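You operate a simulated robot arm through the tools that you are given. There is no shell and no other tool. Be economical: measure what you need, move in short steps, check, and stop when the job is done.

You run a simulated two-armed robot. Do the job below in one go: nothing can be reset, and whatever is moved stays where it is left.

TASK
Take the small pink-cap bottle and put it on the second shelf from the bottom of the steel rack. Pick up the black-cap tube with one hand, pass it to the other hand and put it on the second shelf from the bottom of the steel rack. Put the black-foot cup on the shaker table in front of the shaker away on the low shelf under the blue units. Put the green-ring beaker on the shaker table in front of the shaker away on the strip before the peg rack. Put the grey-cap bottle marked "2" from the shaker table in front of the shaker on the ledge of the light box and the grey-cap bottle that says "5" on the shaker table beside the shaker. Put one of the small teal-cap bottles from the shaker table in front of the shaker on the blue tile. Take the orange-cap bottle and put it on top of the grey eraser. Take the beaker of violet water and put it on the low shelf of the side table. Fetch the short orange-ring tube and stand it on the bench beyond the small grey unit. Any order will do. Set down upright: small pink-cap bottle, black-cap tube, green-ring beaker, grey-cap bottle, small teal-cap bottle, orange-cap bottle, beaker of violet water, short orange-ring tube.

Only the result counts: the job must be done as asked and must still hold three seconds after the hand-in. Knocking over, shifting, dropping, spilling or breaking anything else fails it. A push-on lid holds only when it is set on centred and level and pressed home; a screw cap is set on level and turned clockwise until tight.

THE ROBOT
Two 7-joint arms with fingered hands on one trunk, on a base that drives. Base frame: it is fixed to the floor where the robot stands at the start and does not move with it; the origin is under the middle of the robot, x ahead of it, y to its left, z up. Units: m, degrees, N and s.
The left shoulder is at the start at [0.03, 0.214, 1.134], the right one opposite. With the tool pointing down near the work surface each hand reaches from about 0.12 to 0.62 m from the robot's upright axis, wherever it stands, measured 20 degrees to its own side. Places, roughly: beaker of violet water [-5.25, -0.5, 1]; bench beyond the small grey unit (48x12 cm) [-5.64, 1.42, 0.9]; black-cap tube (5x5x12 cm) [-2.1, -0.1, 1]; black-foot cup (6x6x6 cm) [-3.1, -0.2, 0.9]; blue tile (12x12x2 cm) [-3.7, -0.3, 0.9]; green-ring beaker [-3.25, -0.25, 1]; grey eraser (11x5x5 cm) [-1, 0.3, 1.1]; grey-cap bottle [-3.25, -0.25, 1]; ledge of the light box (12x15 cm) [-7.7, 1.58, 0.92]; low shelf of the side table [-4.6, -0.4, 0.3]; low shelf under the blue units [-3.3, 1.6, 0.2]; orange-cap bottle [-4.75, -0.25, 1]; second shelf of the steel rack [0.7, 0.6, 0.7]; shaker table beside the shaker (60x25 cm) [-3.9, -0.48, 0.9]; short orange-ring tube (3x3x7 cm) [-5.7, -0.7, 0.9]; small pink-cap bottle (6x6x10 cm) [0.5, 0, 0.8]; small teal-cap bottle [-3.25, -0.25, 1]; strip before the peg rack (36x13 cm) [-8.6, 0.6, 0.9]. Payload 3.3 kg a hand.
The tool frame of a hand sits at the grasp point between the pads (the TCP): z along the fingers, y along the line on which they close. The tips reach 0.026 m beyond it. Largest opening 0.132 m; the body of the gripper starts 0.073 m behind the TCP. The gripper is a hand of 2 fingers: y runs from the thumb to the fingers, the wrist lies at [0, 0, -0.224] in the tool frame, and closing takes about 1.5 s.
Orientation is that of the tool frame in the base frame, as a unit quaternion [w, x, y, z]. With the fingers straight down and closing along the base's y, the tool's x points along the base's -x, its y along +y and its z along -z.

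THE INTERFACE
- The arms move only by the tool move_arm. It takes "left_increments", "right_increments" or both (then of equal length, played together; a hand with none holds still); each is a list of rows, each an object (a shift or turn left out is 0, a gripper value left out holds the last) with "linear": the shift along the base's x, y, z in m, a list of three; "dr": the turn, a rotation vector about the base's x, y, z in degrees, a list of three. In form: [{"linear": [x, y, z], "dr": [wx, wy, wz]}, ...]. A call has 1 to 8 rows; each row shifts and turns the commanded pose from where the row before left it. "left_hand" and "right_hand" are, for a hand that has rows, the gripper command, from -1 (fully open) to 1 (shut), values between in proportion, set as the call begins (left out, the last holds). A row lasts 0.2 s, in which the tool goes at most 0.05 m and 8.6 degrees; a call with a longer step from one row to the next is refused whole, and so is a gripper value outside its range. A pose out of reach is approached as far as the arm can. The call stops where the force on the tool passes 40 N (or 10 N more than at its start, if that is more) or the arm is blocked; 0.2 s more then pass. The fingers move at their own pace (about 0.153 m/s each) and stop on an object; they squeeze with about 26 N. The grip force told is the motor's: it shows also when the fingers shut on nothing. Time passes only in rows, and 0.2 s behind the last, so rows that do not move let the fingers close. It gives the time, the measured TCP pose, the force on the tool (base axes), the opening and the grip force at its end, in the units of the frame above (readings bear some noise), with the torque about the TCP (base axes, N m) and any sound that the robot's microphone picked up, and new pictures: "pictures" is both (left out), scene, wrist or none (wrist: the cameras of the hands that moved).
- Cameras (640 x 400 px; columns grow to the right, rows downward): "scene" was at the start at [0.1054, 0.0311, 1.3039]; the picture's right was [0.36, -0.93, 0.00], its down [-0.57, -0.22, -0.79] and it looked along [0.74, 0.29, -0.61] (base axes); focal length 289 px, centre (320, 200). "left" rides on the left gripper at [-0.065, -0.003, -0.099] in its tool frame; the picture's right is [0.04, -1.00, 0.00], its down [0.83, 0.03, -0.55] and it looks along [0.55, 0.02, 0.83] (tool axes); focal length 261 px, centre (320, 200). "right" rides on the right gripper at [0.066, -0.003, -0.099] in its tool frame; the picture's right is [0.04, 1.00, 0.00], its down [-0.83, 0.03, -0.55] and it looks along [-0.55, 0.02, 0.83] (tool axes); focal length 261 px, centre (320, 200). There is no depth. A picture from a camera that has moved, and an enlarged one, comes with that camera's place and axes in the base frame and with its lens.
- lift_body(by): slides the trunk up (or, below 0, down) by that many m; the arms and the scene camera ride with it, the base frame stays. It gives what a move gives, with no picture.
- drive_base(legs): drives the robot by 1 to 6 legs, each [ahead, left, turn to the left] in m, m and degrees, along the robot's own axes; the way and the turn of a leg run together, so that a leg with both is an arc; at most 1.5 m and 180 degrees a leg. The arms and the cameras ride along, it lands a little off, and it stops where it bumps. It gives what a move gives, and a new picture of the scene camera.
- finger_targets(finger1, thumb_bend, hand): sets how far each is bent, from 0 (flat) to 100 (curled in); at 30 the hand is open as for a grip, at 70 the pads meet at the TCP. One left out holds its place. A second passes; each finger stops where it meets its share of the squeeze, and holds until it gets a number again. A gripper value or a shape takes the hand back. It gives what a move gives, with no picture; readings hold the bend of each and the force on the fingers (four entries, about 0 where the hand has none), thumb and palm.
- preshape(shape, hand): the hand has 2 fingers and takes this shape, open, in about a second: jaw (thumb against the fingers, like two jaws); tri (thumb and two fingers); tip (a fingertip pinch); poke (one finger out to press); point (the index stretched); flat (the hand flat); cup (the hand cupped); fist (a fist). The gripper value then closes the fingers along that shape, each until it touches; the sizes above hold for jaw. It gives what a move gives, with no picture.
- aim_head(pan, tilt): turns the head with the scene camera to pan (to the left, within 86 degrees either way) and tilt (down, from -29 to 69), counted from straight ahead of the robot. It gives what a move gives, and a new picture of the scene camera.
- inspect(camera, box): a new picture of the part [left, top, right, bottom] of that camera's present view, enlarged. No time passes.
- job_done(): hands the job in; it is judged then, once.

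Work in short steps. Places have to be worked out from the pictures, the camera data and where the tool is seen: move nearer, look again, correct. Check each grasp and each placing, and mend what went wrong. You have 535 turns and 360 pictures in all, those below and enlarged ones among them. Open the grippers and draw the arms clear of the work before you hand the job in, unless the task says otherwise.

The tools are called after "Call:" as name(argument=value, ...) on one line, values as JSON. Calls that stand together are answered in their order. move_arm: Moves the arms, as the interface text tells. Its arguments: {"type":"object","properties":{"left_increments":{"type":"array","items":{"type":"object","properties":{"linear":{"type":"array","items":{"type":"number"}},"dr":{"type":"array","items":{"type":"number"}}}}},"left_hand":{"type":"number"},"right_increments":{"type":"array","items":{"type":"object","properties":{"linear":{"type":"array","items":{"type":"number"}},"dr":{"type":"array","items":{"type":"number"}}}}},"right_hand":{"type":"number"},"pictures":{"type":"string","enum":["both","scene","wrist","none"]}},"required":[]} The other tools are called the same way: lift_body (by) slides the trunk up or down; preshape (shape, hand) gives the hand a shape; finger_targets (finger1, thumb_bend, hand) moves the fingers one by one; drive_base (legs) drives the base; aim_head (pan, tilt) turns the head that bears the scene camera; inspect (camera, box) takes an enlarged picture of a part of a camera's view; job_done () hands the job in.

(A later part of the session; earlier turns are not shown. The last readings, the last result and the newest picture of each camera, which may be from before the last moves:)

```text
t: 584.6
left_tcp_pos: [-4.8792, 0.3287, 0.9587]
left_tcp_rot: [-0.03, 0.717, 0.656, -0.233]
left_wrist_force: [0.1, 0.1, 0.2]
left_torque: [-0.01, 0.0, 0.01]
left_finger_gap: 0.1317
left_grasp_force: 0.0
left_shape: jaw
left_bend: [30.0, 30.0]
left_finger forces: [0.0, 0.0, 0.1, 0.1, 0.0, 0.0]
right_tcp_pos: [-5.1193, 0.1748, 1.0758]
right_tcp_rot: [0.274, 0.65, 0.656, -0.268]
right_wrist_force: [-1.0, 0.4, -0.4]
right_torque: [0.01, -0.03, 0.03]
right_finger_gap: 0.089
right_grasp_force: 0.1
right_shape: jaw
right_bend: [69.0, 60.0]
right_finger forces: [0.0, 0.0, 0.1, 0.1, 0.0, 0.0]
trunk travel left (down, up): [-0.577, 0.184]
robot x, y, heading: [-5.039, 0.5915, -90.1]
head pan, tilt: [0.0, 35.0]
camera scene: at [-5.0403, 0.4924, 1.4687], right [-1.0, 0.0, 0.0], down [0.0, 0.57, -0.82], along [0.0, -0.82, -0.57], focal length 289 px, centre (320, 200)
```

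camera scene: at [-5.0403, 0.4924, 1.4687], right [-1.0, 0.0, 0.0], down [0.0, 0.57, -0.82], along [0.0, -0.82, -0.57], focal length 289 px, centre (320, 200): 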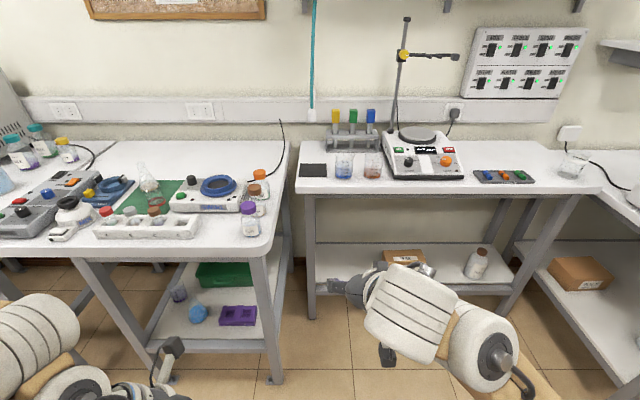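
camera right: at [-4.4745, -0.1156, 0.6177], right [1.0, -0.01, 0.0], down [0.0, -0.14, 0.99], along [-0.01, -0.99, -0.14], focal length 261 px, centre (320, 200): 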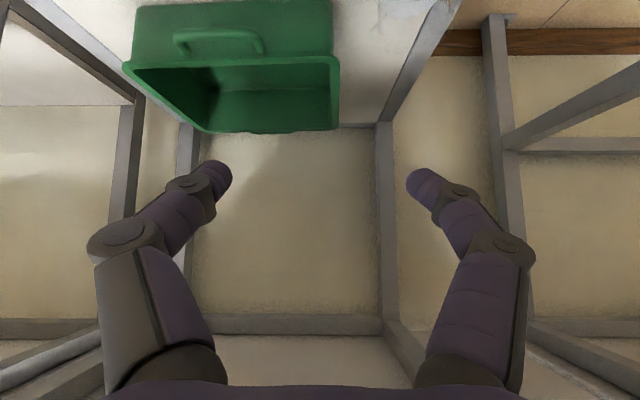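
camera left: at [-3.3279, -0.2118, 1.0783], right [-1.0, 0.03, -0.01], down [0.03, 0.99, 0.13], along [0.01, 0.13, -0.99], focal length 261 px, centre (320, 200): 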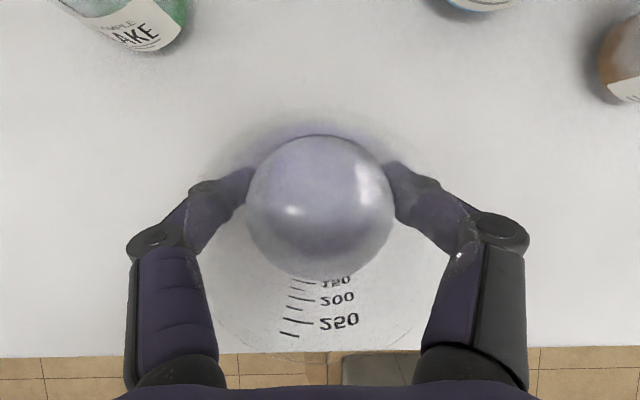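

The left arm has ended elbow-down too, but gripping the bottle by its cap with the right hand at 45° clears the brown bottle. I first put the left hand into a safe raised, tilted pose.

Call:
move_arm(left_increments=[{"linear": [0.01, -0.04, 0], "dr": [-6, -4, 2]}, {"linear": [0.01, -0.04, 0], "dr": [-6, -4, 2]}, {"linear": [0.01, -0.04, 0], "dr": [-6, -4, 2]}, {"linear": [0.01, -0.04, 0.01], "dr": [-6, -4, 2]}, {"linear": [0, -0.03, 0.02], "dr": [-6, -4, 2]}, {"linear": [0, -0.02, 0.04], "dr": [-6, 0, 1]}, {"linear": [0, 0, 0.04]}, {"linear": [0, 0, 0.04]}], pictures="scene")

```text
t: 586.4
left_tcp_pos: [-4.8333, 0.117, 1.1078]
left_tcp_rot: [0.327, 0.648, 0.619, -0.3]
left_wrist_force: [0.1, -0.7, 0.2]
left_torque: [-0.02, -0.01, -0.02]
left_finger_gap: 0.1321
left_grasp_force: 0.0
left_shape: jaw
left_bend: [30.0, 30.0]
left_finger forces: [0.0, 0.0, 0.0, 0.0, 0.0, 0.1]
right_tcp_pos: [-5.1188, 0.1763, 1.0763]
right_tcp_rot: [0.274, 0.651, 0.656, -0.268]
right_wrist_force: [0.0, 0.0, 0.1]
right_torque: [0.02, -0.02, -0.04]
right_finger_gap: 0.0894
right_grasp_force: 0.2
right_shape: jaw
right_bend: [69.0, 60.0]
right_finger forces: [0.0, 0.0, 0.0, 0.1, 0.0, 0.0]
trunk travel left (down, up): [-0.577, 0.184]
robot x, y, heading: [-5.0404, 0.5955, -89.7]
head pan, tilt: [0.0, 35.0]
camera scene: at [-5.0396, 0.4929, 1.4688], right [-1.0, 0.0, 0.0], down [0.0, 0.57, -0.82], along [0.0, -0.82, -0.57], focal length 289 px, centre (320, 200)
```

scene: 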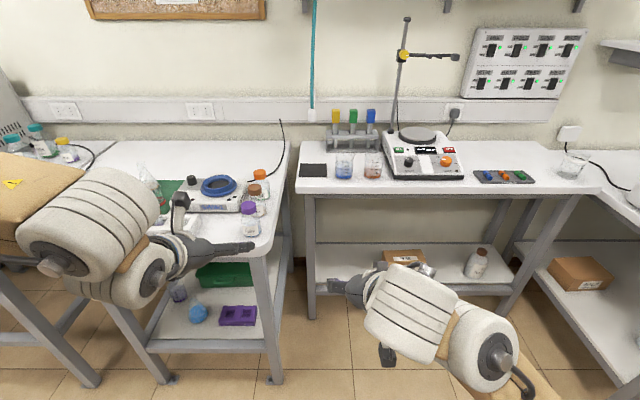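

The left arm flipped back to its free posture and lines up with the bottle. I reduce its tilt to ~32° and level it.

Call:
move_arm(left_increments=[{"linear": [-0.005, 0, 0.005], "dr": [7, 1, 0]}, {"linear": [-0.005, 0, 0.005], "dr": [7, 1, 0]}, {"linear": [0, 0, 0.005], "dr": [7, 1, 0]}, {}], left_hand=-0.5, pictures="wrist")

```text
t: 587.4
left_tcp_pos: [-4.846, 0.1176, 1.1244]
left_tcp_rot: [0.185, 0.69, 0.671, -0.199]
left_wrist_force: [0.4, -0.3, -0.1]
left_torque: [-0.01, 0.05, -0.01]
left_finger_gap: 0.0993
left_grasp_force: 0.0
left_shape: jaw
left_bend: [63.0, 49.0]
left_finger forces: [0.1, 0.0, 0.0, 0.1, 0.0, 0.0]
right_tcp_pos: [-5.1184, 0.1752, 1.0754]
right_tcp_rot: [0.275, 0.65, 0.656, -0.268]
right_wrist_force: [-0.2, -0.8, 0.3]
right_torque: [-0.02, 0.03, 0.01]
right_finger_gap: 0.0892
right_grasp_force: 0.2
right_shape: jaw
right_bend: [69.0, 60.0]
right_finger forces: [0.0, 0.0, 0.0, 0.1, 0.0, 0.0]
trunk travel left (down, up): [-0.577, 0.184]
robot x, y, heading: [-5.0406, 0.5928, -89.9]
head pan, tilt: [0.0, 35.0]
camera left: at [-4.8468, 0.1153, 1.243], right [-1.0, 0.07, -0.01], down [0.07, 1.0, 0.04], along [0.01, 0.03, -1.0], focal length 261 px, centre (320, 200)
```

left: 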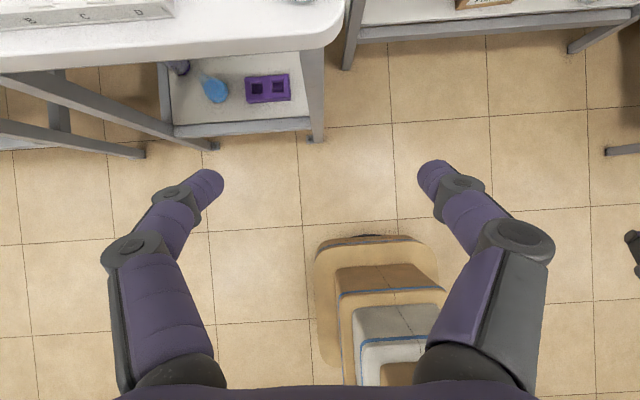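

Driving ahead 0.33 m with the hand above the bottles.

Call:
drive_base(legs=[[0.33, 0, 0]])

Call:
inspect(camera="left", box=[0, 0, 640, 400])

```text
t: 589.5
left_tcp_pos: [-4.8474, -0.2042, 1.1246]
left_tcp_rot: [0.184, 0.691, 0.67, -0.199]
left_wrist_force: [0.0, -0.2, -0.5]
left_torque: [-0.02, 0.0, 0.03]
left_finger_gap: 0.0993
left_grasp_force: 0.0
left_shape: jaw
left_bend: [63.0, 49.0]
left_finger forces: [0.1, 0.1, 0.0, 0.1, 0.0, 0.0]
right_tcp_pos: [-5.1193, -0.1466, 1.0755]
right_tcp_rot: [0.273, 0.65, 0.657, -0.267]
right_wrist_force: [-0.3, -0.1, -0.6]
right_torque: [0.04, -0.01, 0.0]
right_finger_gap: 0.0888
right_grasp_force: 0.1
right_shape: jaw
right_bend: [69.0, 60.0]
right_finger forces: [0.1, 0.0, 0.1, 0.1, 0.1, 0.0]
trunk travel left (down, up): [-0.577, 0.184]
robot x, y, heading: [-5.0367, 0.2755, -90.0]
head pan, tilt: [0.0, 35.0]
camera scene: at [-5.0395, 0.1705, 1.4686], right [-1.0, 0.0, 0.0], down [0.0, 0.57, -0.82], along [0.0, -0.82, -0.57], focal length 289 px, centre (320, 200)
```

scene: 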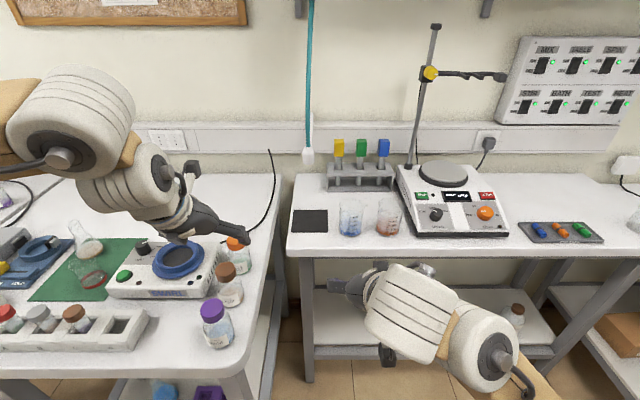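

```text
1.00 times, centred on (320, 200) of left (not enlarged: the box is as wide or as high as the picture)
camera zoom: at [-4.8477, -0.2069, 1.2425], right [-1.0, 0.07, -0.01], down [0.07, 1.0, 0.04], along [0.01, 0.03, -1.0], focal length 261 px, centre (320, 200)
```

zoom: 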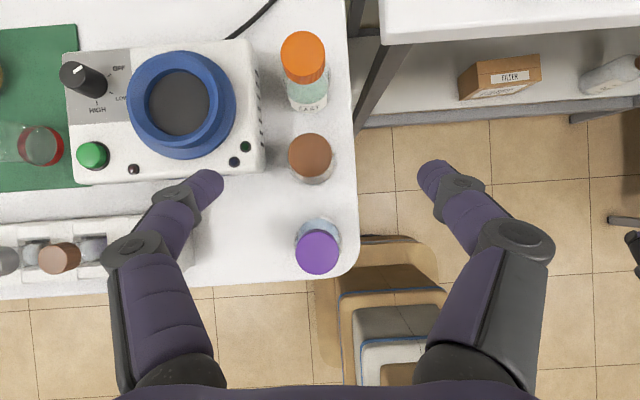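

From above: orange cap at (−4.840, −0.328), brown 8.5 cm in front. I narrow the fingers, move above the orange cap, and look again.

Call:
move_arm(left_increments=[{"linear": [0.003, -0.04, 0]}, {"linear": [0.003, -0.043, 0]}, {"linear": [0.001, -0.043, -0.01]}, {"linear": [0, 0, -0.03]}, {}], left_hand=-0.1, pictures="wrist")

```text
t: 590.7
left_tcp_pos: [-4.8398, -0.3308, 1.0837]
left_tcp_rot: [0.185, 0.691, 0.67, -0.2]
left_wrist_force: [0.2, 0.0, -0.1]
left_torque: [-0.01, -0.01, 0.04]
left_finger_gap: 0.0733
left_grasp_force: 0.1
left_shape: jaw
left_bend: [72.0, 70.0]
left_finger forces: [0.1, 0.0, 0.0, 0.1, 0.1, 0.0]
right_tcp_pos: [-5.119, -0.1454, 1.0763]
right_tcp_rot: [0.274, 0.651, 0.656, -0.267]
right_wrist_force: [-0.3, -0.5, 0.6]
right_torque: [-0.02, 0.0, -0.03]
right_finger_gap: 0.0889
right_grasp_force: 0.1
right_shape: jaw
right_bend: [69.0, 60.0]
right_finger forces: [0.0, 0.0, 0.0, 0.0, 0.1, 0.0]
trunk travel left (down, up): [-0.577, 0.184]
robot x, y, heading: [-5.04, 0.2719, -90.1]
head pan, tilt: [0.0, 35.0]
camera left: at [-4.8407, -0.3323, 1.2032], right [-1.0, 0.07, -0.01], down [0.07, 1.0, 0.03], along [0.01, 0.03, -1.0], focal length 261 px, centre (320, 200)
```

left: 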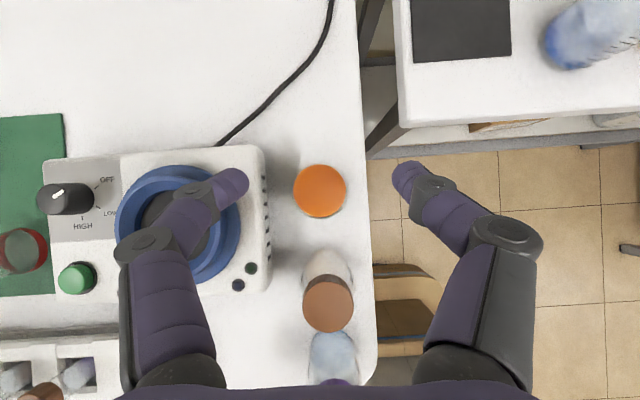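

Cap centred under the hand. I narrow the fingers slightly more and descend to cap height.

Call:
move_arm(left_increments=[{"linear": [0, -0.003, -0.03]}, {"linear": [0, 0, -0.03]}, {"linear": [0, 0, -0.02]}, {}], left_hand=0.12, pictures="wrist")

```text
t: 591.7
left_tcp_pos: [-4.8424, -0.3336, 1.0044]
left_tcp_rot: [0.185, 0.691, 0.67, -0.199]
left_wrist_force: [0.7, 0.5, -0.5]
left_torque: [-0.01, 0.01, 0.01]
left_finger_gap: 0.0585
left_grasp_force: 0.0
left_shape: jaw
left_bend: [73.0, 70.0]
left_finger forces: [0.1, 0.0, 0.0, 0.0, 0.1, 0.1]
right_tcp_pos: [-5.1192, -0.1447, 1.0755]
right_tcp_rot: [0.274, 0.651, 0.655, -0.269]
right_wrist_force: [-0.2, -0.3, -0.4]
right_torque: [0.01, 0.01, 0.0]
right_finger_gap: 0.0889
right_grasp_force: 0.0
right_shape: jaw
right_bend: [69.0, 60.0]
right_finger forces: [0.0, 0.1, 0.1, 0.1, 0.0, 0.1]
trunk travel left (down, up): [-0.577, 0.184]
robot x, y, heading: [-5.0359, 0.2676, -89.7]
head pan, tilt: [0.0, 35.0]
camera left: at [-4.8427, -0.3354, 1.1233], right [-1.0, 0.07, -0.01], down [0.07, 1.0, 0.03], along [0.01, 0.03, -1.0], focal length 261 px, centre (320, 200)
```

left: 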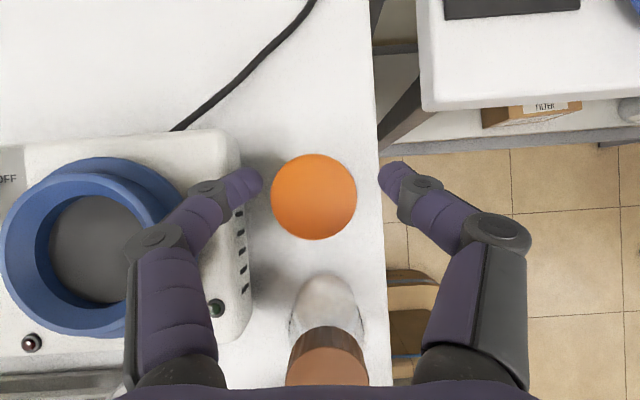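

Cap top is z≈0.988, Ø≈44 mm. I descend to z≈0.981 and close on the cap.

Call:
move_arm(left_increments=[{"linear": [0.001, 0, -0.012]}, {"linear": [0, 0, -0.011]}, {}], pictures="none")

Call:
move_arm(left_increments=[{}, {}, {}, {}, {}], left_hand=1, pictures="wrist")

```text
t: 592.5
left_tcp_pos: [-4.8411, -0.3342, 0.9827]
left_tcp_rot: [0.186, 0.69, 0.671, -0.199]
left_wrist_force: [-0.5, 0.0, 0.3]
left_torque: [0.02, -0.01, -0.03]
left_finger_gap: 0.0585
left_grasp_force: 0.1
left_shape: jaw
left_bend: [73.0, 70.0]
left_finger forces: [0.1, 0.1, 0.0, 0.1, 0.0, 0.0]
right_tcp_pos: [-5.1186, -0.1455, 1.0763]
right_tcp_rot: [0.275, 0.65, 0.656, -0.268]
right_wrist_force: [0.3, 0.2, -0.5]
right_torque: [0.0, 0.01, -0.02]
right_finger_gap: 0.0894
right_grasp_force: 0.1
right_shape: jaw
right_bend: [69.0, 60.0]
right_finger forces: [0.0, 0.0, 0.0, 0.0, 0.1, 0.0]
trunk travel left (down, up): [-0.577, 0.184]
robot x, y, heading: [-5.0436, 0.2737, -90.0]
head pan, tilt: [0.0, 35.0]
```

```text
t: 593.7
left_tcp_pos: [-4.8406, -0.3351, 0.9838]
left_tcp_rot: [0.186, 0.691, 0.669, -0.201]
left_wrist_force: [1.0, -3.6, 9.4]
left_torque: [-0.19, -0.29, -0.06]
left_finger_gap: 0.0314
left_grasp_force: 25.7
left_shape: jaw
left_bend: [74.0, 70.0]
left_finger forces: [23.9, 0.0, 0.0, 0.0, 17.0, 0.0]
right_tcp_pos: [-5.1193, -0.1454, 1.0756]
right_tcp_rot: [0.273, 0.651, 0.656, -0.267]
right_wrist_force: [-0.5, 0.2, 0.3]
right_torque: [0.0, 0.02, -0.01]
right_finger_gap: 0.089
right_grasp_force: 0.0
right_shape: jaw
right_bend: [69.0, 60.0]
right_finger forces: [0.0, 0.1, 0.0, 0.0, 0.0, 0.0]
trunk travel left (down, up): [-0.577, 0.184]
robot x, y, heading: [-5.0386, 0.2742, -89.7]
head pan, tilt: [0.0, 35.0]
camera left: at [-4.841, -0.336, 1.1018], right [-1.0, 0.07, -0.01], down [0.07, 1.0, 0.03], along [0.01, 0.03, -1.0], focal length 261 px, centre (320, 200)
```

left: 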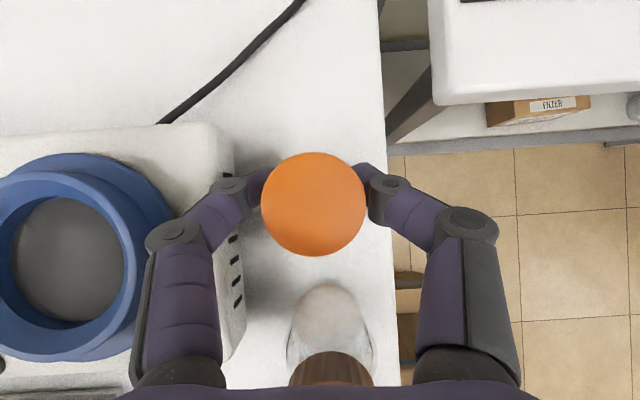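

Gripped (31 mm, at cap/neck). I lift straight up gently and check.

Call:
move_arm(left_increments=[{"linear": [0, 0, 0.01]}, {"linear": [0, 0, 0.02]}, {"linear": [0, 0, 0.03]}, {"linear": [0, 0, 0.03]}, {"linear": [0, 0, 0.03]}, {}], pictures="both")

```text
t: 595.1
left_tcp_pos: [-4.8413, -0.3327, 1.1026]
left_tcp_rot: [0.185, 0.69, 0.67, -0.2]
left_wrist_force: [-0.4, 0.5, -0.5]
left_torque: [0.0, 0.01, 0.04]
left_finger_gap: 0.0182
left_grasp_force: 26.1
left_shape: jaw
left_bend: [78.0, 74.0]
left_finger forces: [0.0, 0.0, 0.0, 0.1, 0.0, 0.0]
right_tcp_pos: [-5.1184, -0.1452, 1.0752]
right_tcp_rot: [0.273, 0.651, 0.655, -0.269]
right_wrist_force: [-0.1, -0.5, 0.4]
right_torque: [0.02, -0.02, 0.0]
right_finger_gap: 0.0891
right_grasp_force: 0.0
right_shape: jaw
right_bend: [69.0, 60.0]
right_finger forces: [0.0, 0.0, 0.0, 0.0, 0.1, 0.0]
trunk travel left (down, up): [-0.577, 0.184]
robot x, y, heading: [-5.0401, 0.27, -90.1]
head pan, tilt: [0.0, 35.0]
camera scene: at [-5.0392, 0.1714, 1.4687], right [-1.0, 0.0, 0.0], down [0.0, 0.57, -0.82], along [0.0, -0.82, -0.57], focal length 289 px, centre (320, 200)
camera left: at [-4.8417, -0.3353, 1.2206], right [-1.0, 0.07, -0.01], down [0.07, 1.0, 0.03], along [0.01, 0.03, -1.0], focal length 261 px, centre (320, 200)
```

scene: 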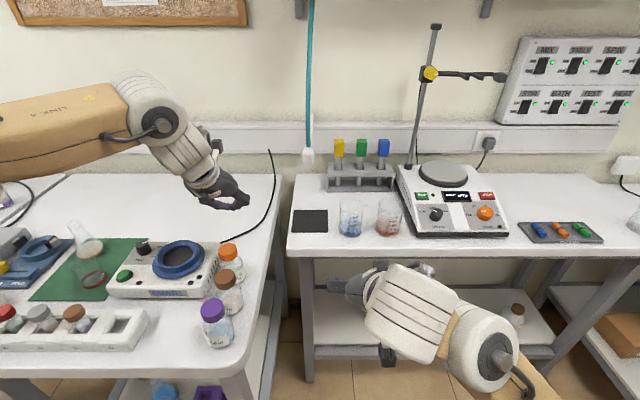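
left: 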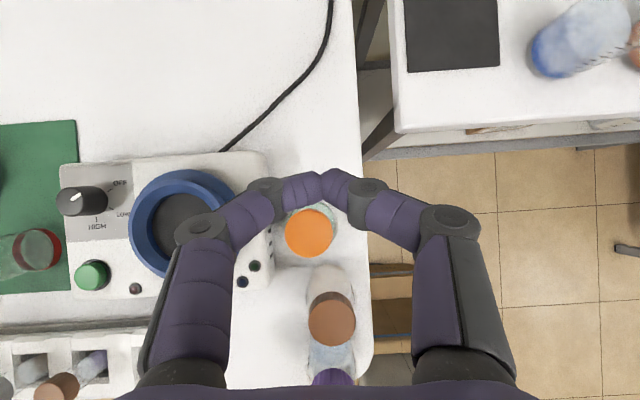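

The fingers slipped off the cap; the bottle slid ~3 cm toward me but still stands, close to the brown one. My grip point is consistently ~1.5 cm too deep, so I correct for that. Reopen and realign over it.

Call:
move_arm(left_increments=[{}, {}, {"linear": [0.006, 0.02, 0]}, {"linear": [0.006, 0.024, 0]}, {"linear": [0, 0, -0.03]}, {}], left_hand=0.0, pictures="wrist")

```text
t: 596.5
left_tcp_pos: [-4.8315, -0.288, 1.0702]
left_tcp_rot: [0.186, 0.69, 0.67, -0.2]
left_wrist_force: [1.6, -0.2, 0.5]
left_torque: [0.02, 0.01, 0.03]
left_finger_gap: 0.0655
left_grasp_force: 0.0
left_shape: jaw
left_bend: [73.0, 70.0]
left_finger forces: [0.0, 0.0, 0.0, 0.0, 0.1, 0.1]
right_tcp_pos: [-5.1195, -0.1454, 1.0765]
right_tcp_rot: [0.275, 0.65, 0.656, -0.268]
right_wrist_force: [0.2, 0.2, -0.8]
right_torque: [0.0, 0.03, -0.01]
right_finger_gap: 0.0888
right_grasp_force: 0.1
right_shape: jaw
right_bend: [69.0, 60.0]
right_finger forces: [0.0, 0.1, 0.0, 0.1, 0.0, 0.1]
trunk travel left (down, up): [-0.577, 0.184]
robot x, y, heading: [-5.0373, 0.271, -90.1]
head pan, tilt: [0.0, 35.0]
camera left: at [-4.8308, -0.2903, 1.1895], right [-1.0, 0.07, -0.01], down [0.07, 1.0, 0.03], along [0.01, 0.03, -1.0], focal length 261 px, centre (320, 200)
```

left: 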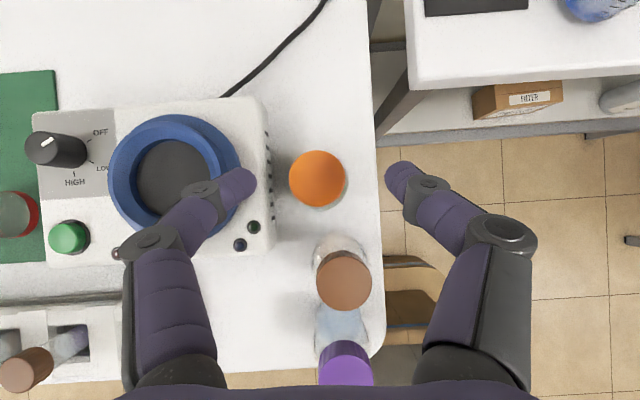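

Orange cap now at (−4.827, −0.301); brown was nudged ~2 cm by it (I'll restore that afterwards). I descend with the corrected offset and grip.

Call:
move_arm(left_increments=[{"linear": [0.003, 0.003, -0.03]}, {"linear": [0, 0, -0.03]}, {"linear": [0, 0, -0.02]}, {}], left_hand=0.15, pictures="wrist")

```text
t: 597.5
left_tcp_pos: [-4.8272, -0.2859, 0.9895]
left_tcp_rot: [0.186, 0.69, 0.67, -0.2]
left_wrist_force: [-0.5, 0.0, -0.4]
left_torque: [0.0, -0.01, -0.02]
left_finger_gap: 0.0566
left_grasp_force: 0.2
left_shape: jaw
left_bend: [73.0, 70.0]
left_finger forces: [0.1, 0.0, 0.0, 0.0, 0.0, 0.1]
right_tcp_pos: [-5.1189, -0.1456, 1.0757]
right_tcp_rot: [0.275, 0.65, 0.656, -0.267]
right_wrist_force: [0.6, 0.1, -0.1]
right_torque: [0.01, 0.0, -0.03]
right_finger_gap: 0.0891
right_grasp_force: 0.1
right_shape: jaw
right_bend: [69.0, 60.0]
right_finger forces: [0.0, 0.0, 0.0, 0.0, 0.1, 0.0]
trunk travel left (down, up): [-0.577, 0.184]
robot x, y, heading: [-5.0405, 0.2717, -90.2]
head pan, tilt: [0.0, 35.0]
camera left: at [-4.8266, -0.2882, 1.1091], right [-1.0, 0.07, -0.01], down [0.07, 1.0, 0.03], along [0.01, 0.03, -1.0], focal length 261 px, centre (320, 200)
```

left: 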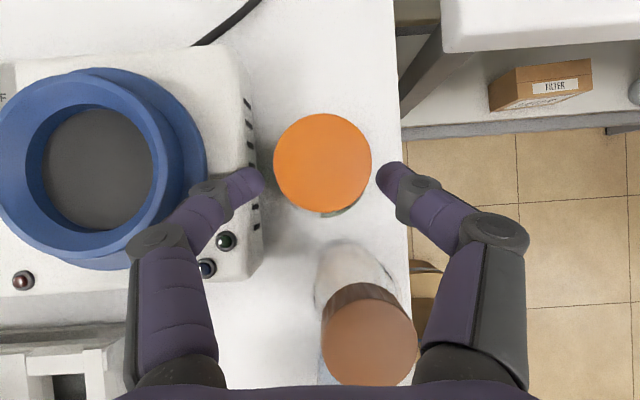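

Fingertips line up with the cap. A small adjustment and close.

Call:
move_arm(left_increments=[{"linear": [0.001, -0.005, -0.005]}, {}], pictures="none")

Call:
move_arm(left_increments=[{}, {}, {}, {}, {}], left_hand=1, pictures="wrist")

```text
t: 598.1
left_tcp_pos: [-4.8258, -0.2907, 0.9864]
left_tcp_rot: [0.185, 0.691, 0.67, -0.2]
left_wrist_force: [-0.5, 0.9, 0.1]
left_torque: [0.0, 0.03, 0.0]
left_finger_gap: 0.0567
left_grasp_force: 0.1
left_shape: jaw
left_bend: [73.0, 70.0]
left_finger forces: [0.0, 0.1, 0.0, 0.0, 0.0, 0.0]
right_tcp_pos: [-5.1198, -0.1447, 1.0762]
right_tcp_rot: [0.274, 0.65, 0.656, -0.267]
right_wrist_force: [-0.2, -0.4, -0.3]
right_torque: [0.01, -0.03, -0.02]
right_finger_gap: 0.0889
right_grasp_force: 0.1
right_shape: jaw
right_bend: [69.0, 60.0]
right_finger forces: [0.0, 0.1, 0.0, 0.0, 0.0, 0.0]
trunk travel left (down, up): [-0.577, 0.184]
robot x, y, heading: [-5.0386, 0.2757, -90.0]
head pan, tilt: [0.0, 35.0]
```

```text
t: 599.3
left_tcp_pos: [-4.825, -0.2902, 0.9866]
left_tcp_rot: [0.186, 0.69, 0.67, -0.2]
left_wrist_force: [-0.2, -0.5, 8.2]
left_torque: [-0.12, -0.22, -0.03]
left_finger_gap: 0.0296
left_grasp_force: 26.3
left_shape: jaw
left_bend: [73.0, 70.0]
left_finger forces: [23.6, 0.0, 0.0, 0.1, 21.7, 0.2]
right_tcp_pos: [-5.1202, -0.145, 1.0762]
right_tcp_rot: [0.274, 0.651, 0.655, -0.268]
right_wrist_force: [-0.8, -0.7, 0.5]
right_torque: [-0.02, 0.01, 0.01]
right_finger_gap: 0.089
right_grasp_force: 0.0
right_shape: jaw
right_bend: [69.0, 60.0]
right_finger forces: [0.1, 0.0, 0.1, 0.0, 0.0, 0.0]
trunk travel left (down, up): [-0.577, 0.184]
robot x, y, heading: [-5.0378, 0.2723, -90.0]
head pan, tilt: [0.0, 35.0]
camera left: at [-4.8255, -0.2925, 1.106], right [-1.0, 0.07, -0.01], down [0.07, 1.0, 0.03], along [0.01, 0.03, -1.0], focal length 261 px, centre (320, 200)
```

left: 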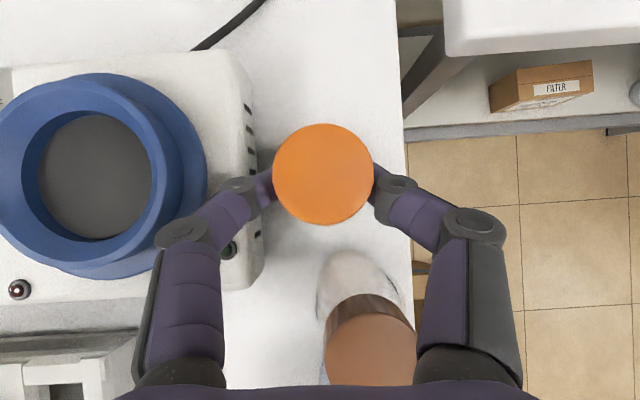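

Balanced grip around the neck just under the cap. Lifting gently.

Call:
move_arm(left_increments=[{"linear": [0, 0, 0.01]}, {"linear": [0, 0, 0.02]}, {"linear": [0, 0, 0.03]}, {"linear": [0, 0, 0.03]}, {}], pictures="both")

```text
t: 600.5
left_tcp_pos: [-4.8233, -0.2912, 1.0751]
left_tcp_rot: [0.184, 0.691, 0.67, -0.2]
left_wrist_force: [-0.1, 1.4, -2.6]
left_torque: [0.02, 0.02, -0.02]
left_finger_gap: 0.0289
left_grasp_force: 26.1
left_shape: jaw
left_bend: [73.0, 70.0]
left_finger forces: [19.9, 0.0, 0.0, 0.0, 20.1, 0.0]
right_tcp_pos: [-5.1192, -0.1456, 1.075]
right_tcp_rot: [0.274, 0.651, 0.656, -0.267]
right_wrist_force: [0.4, 0.0, -0.1]
right_torque: [0.02, -0.05, 0.01]
right_finger_gap: 0.0891
right_grasp_force: 0.1
right_shape: jaw
right_bend: [69.0, 60.0]
right_finger forces: [0.0, 0.1, 0.0, 0.0, 0.1, 0.0]
trunk travel left (down, up): [-0.577, 0.184]
robot x, y, heading: [-5.0421, 0.2705, -90.1]
head pan, tilt: [0.0, 35.0]
camera scene: at [-5.0391, 0.1713, 1.4687], right [-1.0, 0.0, 0.0], down [0.0, 0.57, -0.82], along [0.0, -0.82, -0.57], focal length 289 px, centre (320, 200)
camera left: at [-4.8252, -0.2921, 1.194], right [-1.0, 0.07, -0.01], down [0.07, 1.0, 0.04], along [0.01, 0.03, -1.0], focal length 261 px, centre (320, 200)
```

scene: 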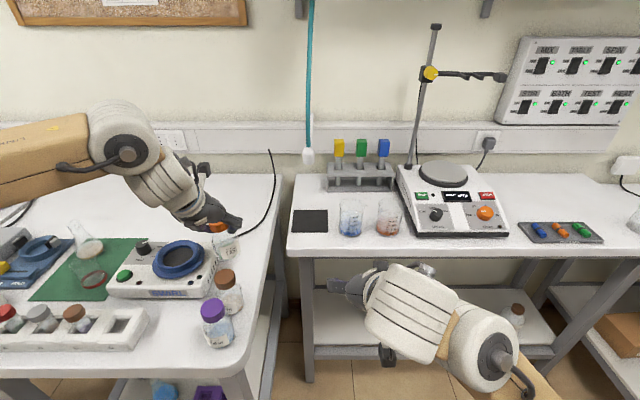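
left: 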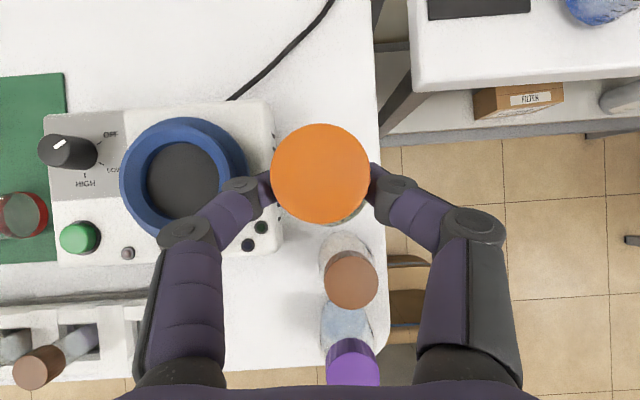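

The bottle is lifted cleanly. The brown neighbour had been nudged ~2 cm (now y≈−0.221, was ≈−0.242); I raise the left hand and bring the right hand over to put it back.

Call:
move_arm(left_increments=[{"linear": [0, 0, 0.03]}, {"linear": [0, 0, 0.03]}, {"linear": [0, 0.01, 0.03]}, {"linear": [0, 0.02, 0.02]}, {"linear": [0, 0.02, 0.01]}], pictures="none")

Call:
drive_base(legs=[[0, 0.277, 0]])

Call:
inspect(camera="right", box=[0, 0, 640, 400])

```text
t: 601.7
left_tcp_pos: [-4.8234, -0.2401, 1.1964]
left_tcp_rot: [0.186, 0.691, 0.67, -0.199]
left_wrist_force: [0.1, -0.8, -2.7]
left_torque: [0.03, -0.01, 0.02]
left_finger_gap: 0.0286
left_grasp_force: 25.7
left_shape: jaw
left_bend: [73.0, 70.0]
left_finger forces: [20.2, 0.0, 0.0, 0.0, 20.4, 0.1]
right_tcp_pos: [-5.1195, -0.1439, 1.0763]
right_tcp_rot: [0.273, 0.651, 0.655, -0.268]
right_wrist_force: [0.6, 0.1, 0.3]
right_torque: [-0.02, 0.0, 0.0]
right_finger_gap: 0.0889
right_grasp_force: 0.0
right_shape: jaw
right_bend: [69.0, 60.0]
right_finger forces: [0.0, 0.0, 0.0, 0.0, 0.0, 0.1]
trunk travel left (down, up): [-0.577, 0.184]
robot x, y, heading: [-5.0382, 0.2732, -89.7]
head pan, tilt: [0.0, 35.0]
```

```text
t: 603.7
left_tcp_pos: [-4.5429, -0.2392, 1.196]
left_tcp_rot: [0.186, 0.689, 0.671, -0.2]
left_wrist_force: [-0.4, 0.1, -1.9]
left_torque: [0.02, 0.0, -0.04]
left_finger_gap: 0.0283
left_grasp_force: 26.5
left_shape: jaw
left_bend: [73.0, 70.0]
left_finger forces: [20.3, 0.0, 0.1, 0.1, 20.3, 0.0]
right_tcp_pos: [-4.8384, -0.1451, 1.0754]
right_tcp_rot: [0.275, 0.649, 0.657, -0.268]
right_wrist_force: [0.5, -0.2, -0.3]
right_torque: [0.02, -0.01, 0.01]
right_finger_gap: 0.0891
right_grasp_force: 0.0
right_shape: jaw
right_bend: [69.0, 60.0]
right_finger forces: [0.0, 0.1, 0.0, 0.1, 0.0, 0.0]
trunk travel left (down, up): [-0.577, 0.184]
robot x, y, heading: [-4.7607, 0.2756, -90.0]
head pan, tilt: [0.0, 35.0]
camera scene: at [-4.7589, 0.172, 1.4687], right [-1.0, 0.0, 0.0], down [0.0, 0.57, -0.82], along [0.0, -0.82, -0.57], focal length 289 px, centre (320, 200)
```

scene: 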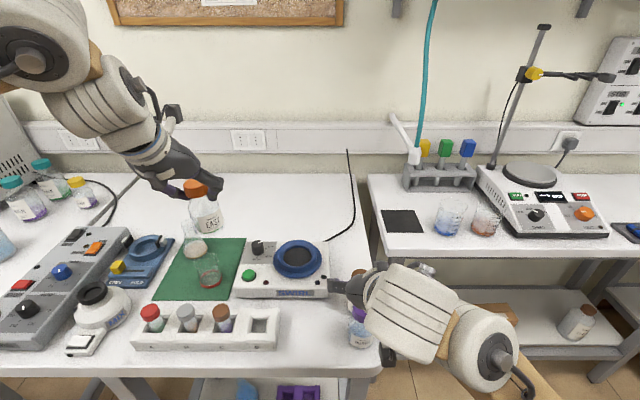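

```text
1.00 times, centred on (320, 200) of right (not enlarged: the box is as wide or as high as the picture)
camera zoom: at [-4.8418, -0.0292, 1.0988], right [1.0, 0.04, -0.03], down [0.03, -0.2, 0.98], along [0.04, -0.98, -0.2], focal length 261 px, centre (320, 200)
```

zoom: 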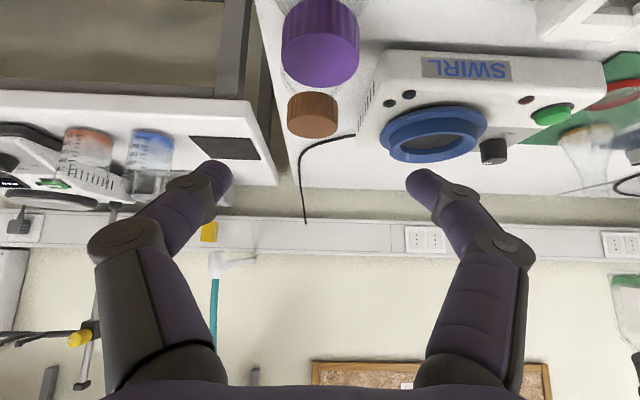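

Brown's cap is at about (−4.842, −0.226, 0.987). I narrow the right fingers and move onto its cap with the learned offset.

Call:
move_arm(right_increments=[{}, {"linear": [-0.003, -0.024, -0.026]}, {"linear": [0, -0.024, -0.026]}, {"linear": [0, -0.02, -0.022]}, {}], right_hand=0.1, pictures="wrist")

```text
t: 604.9
left_tcp_pos: [-4.5438, -0.239, 1.1961]
left_tcp_rot: [0.185, 0.69, 0.671, -0.199]
left_wrist_force: [-0.1, 0.5, -2.0]
left_torque: [0.01, 0.01, -0.02]
left_finger_gap: 0.0287
left_grasp_force: 25.7
left_shape: jaw
left_bend: [73.0, 70.0]
left_finger forces: [20.2, 0.1, 0.0, 0.0, 20.2, 0.0]
right_tcp_pos: [-4.8434, -0.2116, 1.0009]
right_tcp_rot: [0.275, 0.649, 0.657, -0.268]
right_wrist_force: [0.3, -0.4, -0.2]
right_torque: [0.0, 0.01, 0.02]
right_finger_gap: 0.0601
right_grasp_force: 0.0
right_shape: jaw
right_bend: [73.0, 70.0]
right_finger forces: [0.0, 0.0, 0.1, 0.0, 0.1, 0.0]
trunk travel left (down, up): [-0.577, 0.184]
robot x, y, heading: [-4.761, 0.2723, -89.7]
head pan, tilt: [0.0, 35.0]
camera right: at [-4.8471, -0.0961, 1.0247], right [1.0, 0.04, -0.02], down [0.03, -0.2, 0.98], along [0.04, -0.98, -0.2], focal length 261 px, centre (320, 200)
```

right: 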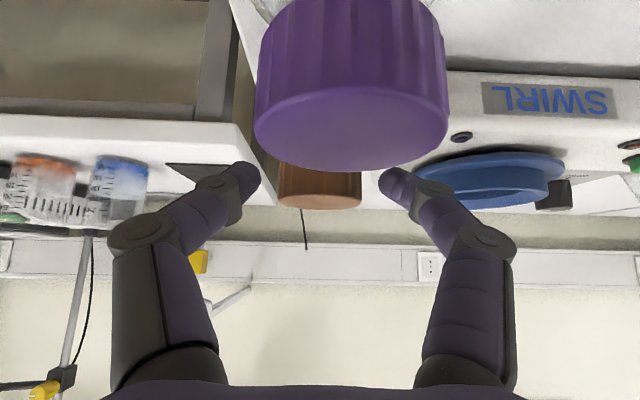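

Brown's cap sits between the fingertips. I close, lift 8 mm, move it back 1.8 cm, and set it down.

Call:
move_arm(right_increments=[{}, {}, {}, {}, {}], right_hand=1, pictures="wrist")

```text
t: 606.1
left_tcp_pos: [-4.5439, -0.2402, 1.1953]
left_tcp_rot: [0.186, 0.69, 0.671, -0.2]
left_wrist_force: [0.1, 0.6, -1.1]
left_torque: [0.06, -0.01, 0.0]
left_finger_gap: 0.0287
left_grasp_force: 26.6
left_shape: jaw
left_bend: [73.0, 70.0]
left_finger forces: [20.2, 0.1, 0.0, 0.0, 20.4, 0.0]
right_tcp_pos: [-4.8439, -0.2134, 1.0017]
right_tcp_rot: [0.273, 0.65, 0.657, -0.267]
right_wrist_force: [0.6, 0.4, -0.9]
right_torque: [0.03, -0.03, 0.02]
right_finger_gap: 0.0314
right_grasp_force: 25.5
right_shape: jaw
right_bend: [73.0, 70.0]
right_finger forces: [23.4, 0.1, 0.0, 0.0, 22.8, 0.0]
trunk travel left (down, up): [-0.577, 0.184]
robot x, y, heading: [-4.7627, 0.2766, -89.7]
head pan, tilt: [0.0, 35.0]
camera right: at [-4.8471, -0.0963, 1.0247], right [1.0, 0.04, -0.02], down [0.03, -0.2, 0.98], along [0.04, -0.98, -0.2], focal length 261 px, centre (320, 200)
```

right: 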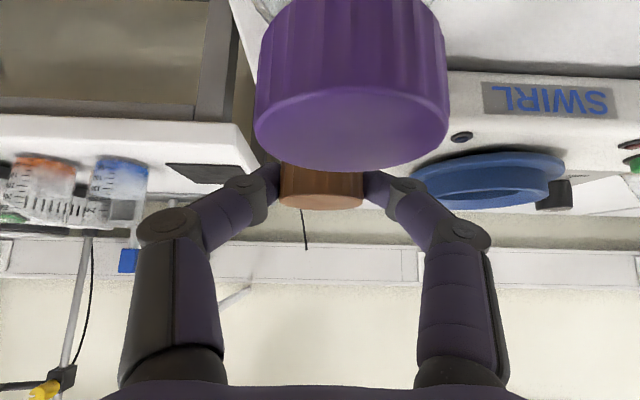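

Firm on the neck. Lift 1 cm, move 1.4 cm back, lower, keeping the wrist camera clear of the purple cap.

Call:
move_arm(right_increments=[{"linear": [0, 0, 0.01]}, {"linear": [0, -0.007, 0]}, {"linear": [0, -0.008, 0]}, {"linear": [0, 0, -0.005]}, {"linear": [0, 0, -0.004]}, {}], pictures="none")

```text
t: 607.5
left_tcp_pos: [-4.545, -0.239, 1.1956]
left_tcp_rot: [0.186, 0.69, 0.671, -0.199]
left_wrist_force: [-0.1, 0.0, -2.8]
left_torque: [0.05, 0.01, -0.02]
left_finger_gap: 0.0291
left_grasp_force: 25.5
left_shape: jaw
left_bend: [73.0, 70.0]
left_finger forces: [20.1, 0.0, 0.1, 0.0, 20.4, 0.0]
right_tcp_pos: [-4.8418, -0.2283, 1.0032]
right_tcp_rot: [0.275, 0.649, 0.657, -0.268]
right_wrist_force: [-0.7, -0.1, -0.8]
right_torque: [-0.03, -0.03, -0.06]
right_finger_gap: 0.0312
right_grasp_force: 25.8
right_shape: jaw
right_bend: [73.0, 70.0]
right_finger forces: [23.4, 0.0, 0.0, 0.0, 22.8, 0.0]
trunk travel left (down, up): [-0.577, 0.184]
robot x, y, heading: [-4.7605, 0.2726, -89.9]
head pan, tilt: [0.0, 35.0]
```

Call:
move_arm(right_increments=[{"linear": [0, 0, -0.002]}, {}], pictures="none")

Call:
move_arm(right_increments=[{}, {}, {}, {}], right_hand=0.15, pictures="wrist")

```text
t: 608.1
left_tcp_pos: [-4.5444, -0.2388, 1.1964]
left_tcp_rot: [0.185, 0.69, 0.671, -0.199]
left_wrist_force: [0.8, 1.6, -1.4]
left_torque: [-0.02, -0.03, -0.02]
left_finger_gap: 0.0288
left_grasp_force: 26.2
left_shape: jaw
left_bend: [73.0, 70.0]
left_finger forces: [20.2, 0.0, 0.0, 0.1, 20.4, 0.0]
right_tcp_pos: [-4.8432, -0.2286, 1.0023]
right_tcp_rot: [0.275, 0.649, 0.656, -0.268]
right_wrist_force: [0.6, 0.1, -1.3]
right_torque: [0.03, 0.02, 0.0]
right_finger_gap: 0.0313
right_grasp_force: 26.0
right_shape: jaw
right_bend: [73.0, 70.0]
right_finger forces: [23.4, 0.0, 0.0, 0.0, 23.0, 0.1]
trunk travel left (down, up): [-0.577, 0.184]
robot x, y, heading: [-4.761, 0.277, -89.9]
head pan, tilt: [0.0, 35.0]
```

```text
t: 609.1
left_tcp_pos: [-4.544, -0.2394, 1.1954]
left_tcp_rot: [0.186, 0.689, 0.671, -0.2]
left_wrist_force: [0.5, -1.2, -2.0]
left_torque: [0.05, 0.0, -0.01]
left_finger_gap: 0.0285
left_grasp_force: 25.9
left_shape: jaw
left_bend: [73.0, 70.0]
left_finger forces: [20.2, 0.0, 0.1, 0.0, 20.4, 0.0]
right_tcp_pos: [-4.842, -0.2271, 1.0015]
right_tcp_rot: [0.275, 0.649, 0.657, -0.267]
right_wrist_force: [-0.2, -0.1, -1.2]
right_torque: [0.05, 0.0, -0.02]
right_finger_gap: 0.0555
right_grasp_force: 0.1
right_shape: jaw
right_bend: [73.0, 70.0]
right_finger forces: [0.0, 0.0, 0.1, 0.0, 0.1, 0.0]
trunk travel left (down, up): [-0.577, 0.184]
robot x, y, heading: [-4.7604, 0.2752, -89.6]
head pan, tilt: [0.0, 35.0]
camera right: at [-4.8462, -0.112, 1.0246], right [1.0, 0.04, -0.02], down [0.03, -0.2, 0.98], along [0.04, -0.98, -0.2], focal length 261 px, centre (320, 200)
```

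right: 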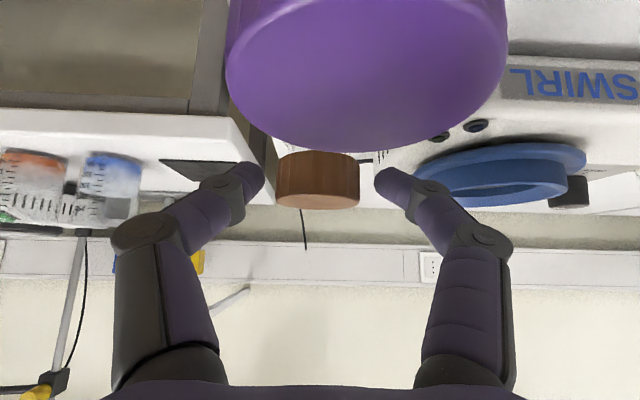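

Brown is back in place, upright. I withdraw upward and back off.

Call:
move_arm(right_increments=[{"linear": [0, 0.01, 0.025]}, {"linear": [0, 0.025, 0.03]}, {"linear": [0, 0.03, 0.03]}], pictures="none")

Call:
drive_base(legs=[[-0.35, 0, 0]])

```text
t: 609.9
left_tcp_pos: [-4.5432, -0.2382, 1.1963]
left_tcp_rot: [0.186, 0.69, 0.671, -0.199]
left_wrist_force: [0.0, 0.6, -2.5]
left_torque: [0.0, 0.0, -0.04]
left_finger_gap: 0.0286
left_grasp_force: 25.7
left_shape: jaw
left_bend: [73.0, 70.0]
left_finger forces: [20.2, 0.0, 0.0, 0.0, 20.5, 0.0]
right_tcp_pos: [-4.8408, -0.1637, 1.085]
right_tcp_rot: [0.275, 0.65, 0.656, -0.268]
right_wrist_force: [-0.9, 0.5, -0.6]
right_torque: [-0.01, 0.0, 0.02]
right_finger_gap: 0.0559
right_grasp_force: 0.0
right_shape: jaw
right_bend: [73.0, 70.0]
right_finger forces: [0.0, 0.0, 0.0, 0.0, 0.0, 0.0]
trunk travel left (down, up): [-0.577, 0.184]
robot x, y, heading: [-4.7588, 0.2708, -89.6]
head pan, tilt: [0.0, 35.0]
```

```text
t: 612.1
left_tcp_pos: [-4.5484, 0.1025, 1.1972]
left_tcp_rot: [0.184, 0.693, 0.668, -0.201]
left_wrist_force: [-0.7, 0.1, -2.0]
left_torque: [-0.02, 0.0, 0.02]
left_finger_gap: 0.0287
left_grasp_force: 26.2
left_shape: jaw
left_bend: [73.0, 70.0]
left_finger forces: [20.6, 0.0, 0.0, 0.0, 20.4, 0.0]
right_tcp_pos: [-4.8461, 0.184, 1.0858]
right_tcp_rot: [0.273, 0.653, 0.653, -0.27]
right_wrist_force: [0.9, 0.7, -0.2]
right_torque: [-0.01, 0.02, 0.02]
right_finger_gap: 0.056
right_grasp_force: 0.1
right_shape: jaw
right_bend: [73.0, 70.0]
right_finger forces: [0.0, 0.0, 0.0, 0.1, 0.0, 0.0]
trunk travel left (down, up): [-0.577, 0.184]
robot x, y, heading: [-4.7588, 0.6162, -90.3]
head pan, tilt: [0.0, 35.0]
camera scene: at [-4.7606, 0.5174, 1.4688], right [-1.0, 0.01, 0.0], down [0.0, 0.57, -0.82], along [-0.01, -0.82, -0.57], focal length 289 px, centre (320, 200)
```

scene: 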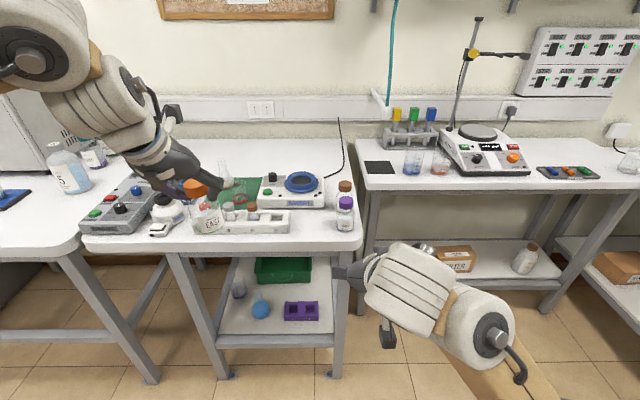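

All good here. Now to the eraser at about (−1.07, 0.27, 1.12): I raise the trunk, turn to +x and drive up the aisle.

Call:
lift_body(by=0.12)

Call:
drive_base(legs=[[0.03, 0, 45], [0, 0, 45], [1.3, -0.05, 0], [1.3, 0, 0]])

```text
t: 613.6
left_tcp_pos: [-4.5495, 0.1019, 1.3163]
left_tcp_rot: [0.184, 0.693, 0.667, -0.201]
left_wrist_force: [1.2, 0.0, -2.3]
left_torque: [0.03, -0.01, 0.0]
left_finger_gap: 0.0287
left_grasp_force: 26.0
left_shape: jaw
left_bend: [73.0, 70.0]
left_finger forces: [20.4, 0.0, 0.1, 0.0, 20.3, 0.0]
right_tcp_pos: [-4.8459, 0.1813, 1.2048]
right_tcp_rot: [0.273, 0.653, 0.653, -0.27]
right_wrist_force: [-0.7, -0.2, -0.3]
right_torque: [-0.01, -0.01, -0.01]
right_finger_gap: 0.0558
right_grasp_force: 0.0
right_shape: jaw
right_bend: [73.0, 70.0]
right_finger forces: [0.1, 0.0, 0.0, 0.1, 0.0, 0.0]
trunk travel left (down, up): [-0.697, 0.064]
robot x, y, heading: [-4.7624, 0.619, -90.4]
head pan, tilt: [0.0, 35.0]
```

```text
t: 630.2
left_tcp_pos: [-1.6819, 0.7336, 1.3161]
left_tcp_rot: [0.272, 0.019, 0.962, -0.011]
left_wrist_force: [-0.1, -0.2, -1.4]
left_torque: [0.03, 0.0, -0.01]
left_finger_gap: 0.0284
left_grasp_force: 26.5
left_shape: jaw
left_bend: [73.0, 70.0]
left_finger forces: [20.9, 0.0, 0.0, 0.0, 21.0, 0.1]
right_tcp_pos: [-1.7609, 0.4369, 1.2057]
right_tcp_rot: [0.383, 0.0, 0.924, 0.003]
right_wrist_force: [-1.3, -0.5, 0.0]
right_torque: [0.01, 0.01, 0.01]
right_finger_gap: 0.0556
right_grasp_force: 0.0
right_shape: jaw
right_bend: [73.0, 70.0]
right_finger forces: [0.0, 0.0, 0.0, 0.0, 0.0, 0.0]
trunk travel left (down, up): [-0.697, 0.064]
robot x, y, heading: [-2.1949, 0.5224, -0.4]
head pan, tilt: [0.0, 35.0]
camera scene: at [-2.098, 0.5211, 1.5887], right [-0.01, -1.0, 0.0], down [-0.57, 0.0, -0.82], along [0.82, -0.01, -0.57], focal length 289 px, centre (320, 200)
```

scene: 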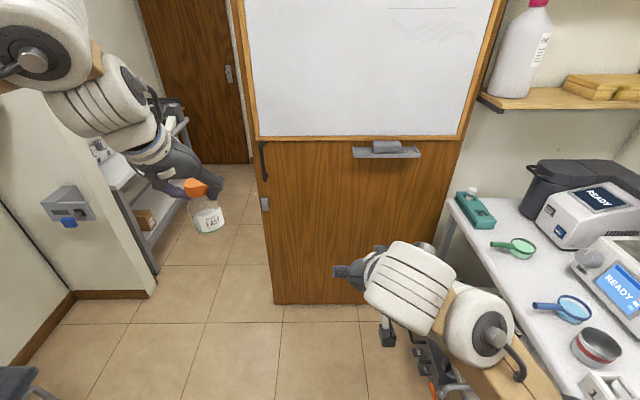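

Eraser seen on the ledge. I zoom to check the held bottle's uprightness and the eraser.

Call:
inspect(camera="scene", box=[120, 130, 280, 250])

Call:
inspect(camera="scene", box=[320, 110, 460, 190])

```text
3.33 times, centred on (200, 190) of scene
camera zoom: at [-2.098, 0.5211, 1.5887], right [-0.01, -1.0, 0.0], down [-0.57, 0.0, -0.82], along [0.82, -0.01, -0.57], focal length 964 px, centre (720, 233)
```

zoom: 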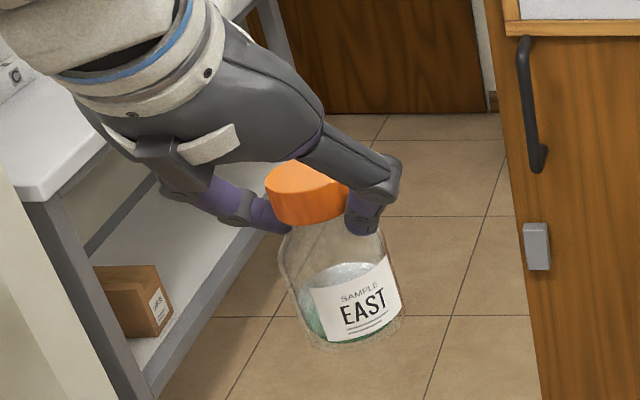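

```text
4.57 times, centred on (390, 150) of scene
camera zoom: at [-2.098, 0.5211, 1.5887], right [-0.01, -1.0, 0.0], down [-0.57, 0.0, -0.82], along [0.82, -0.01, -0.57], focal length 1322 px, centre (0, 429)
```

zoom: 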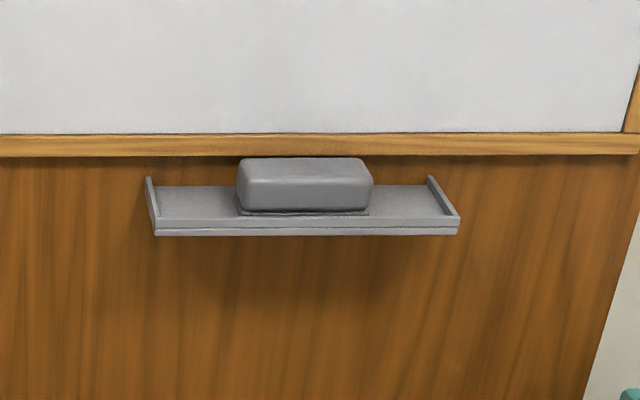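

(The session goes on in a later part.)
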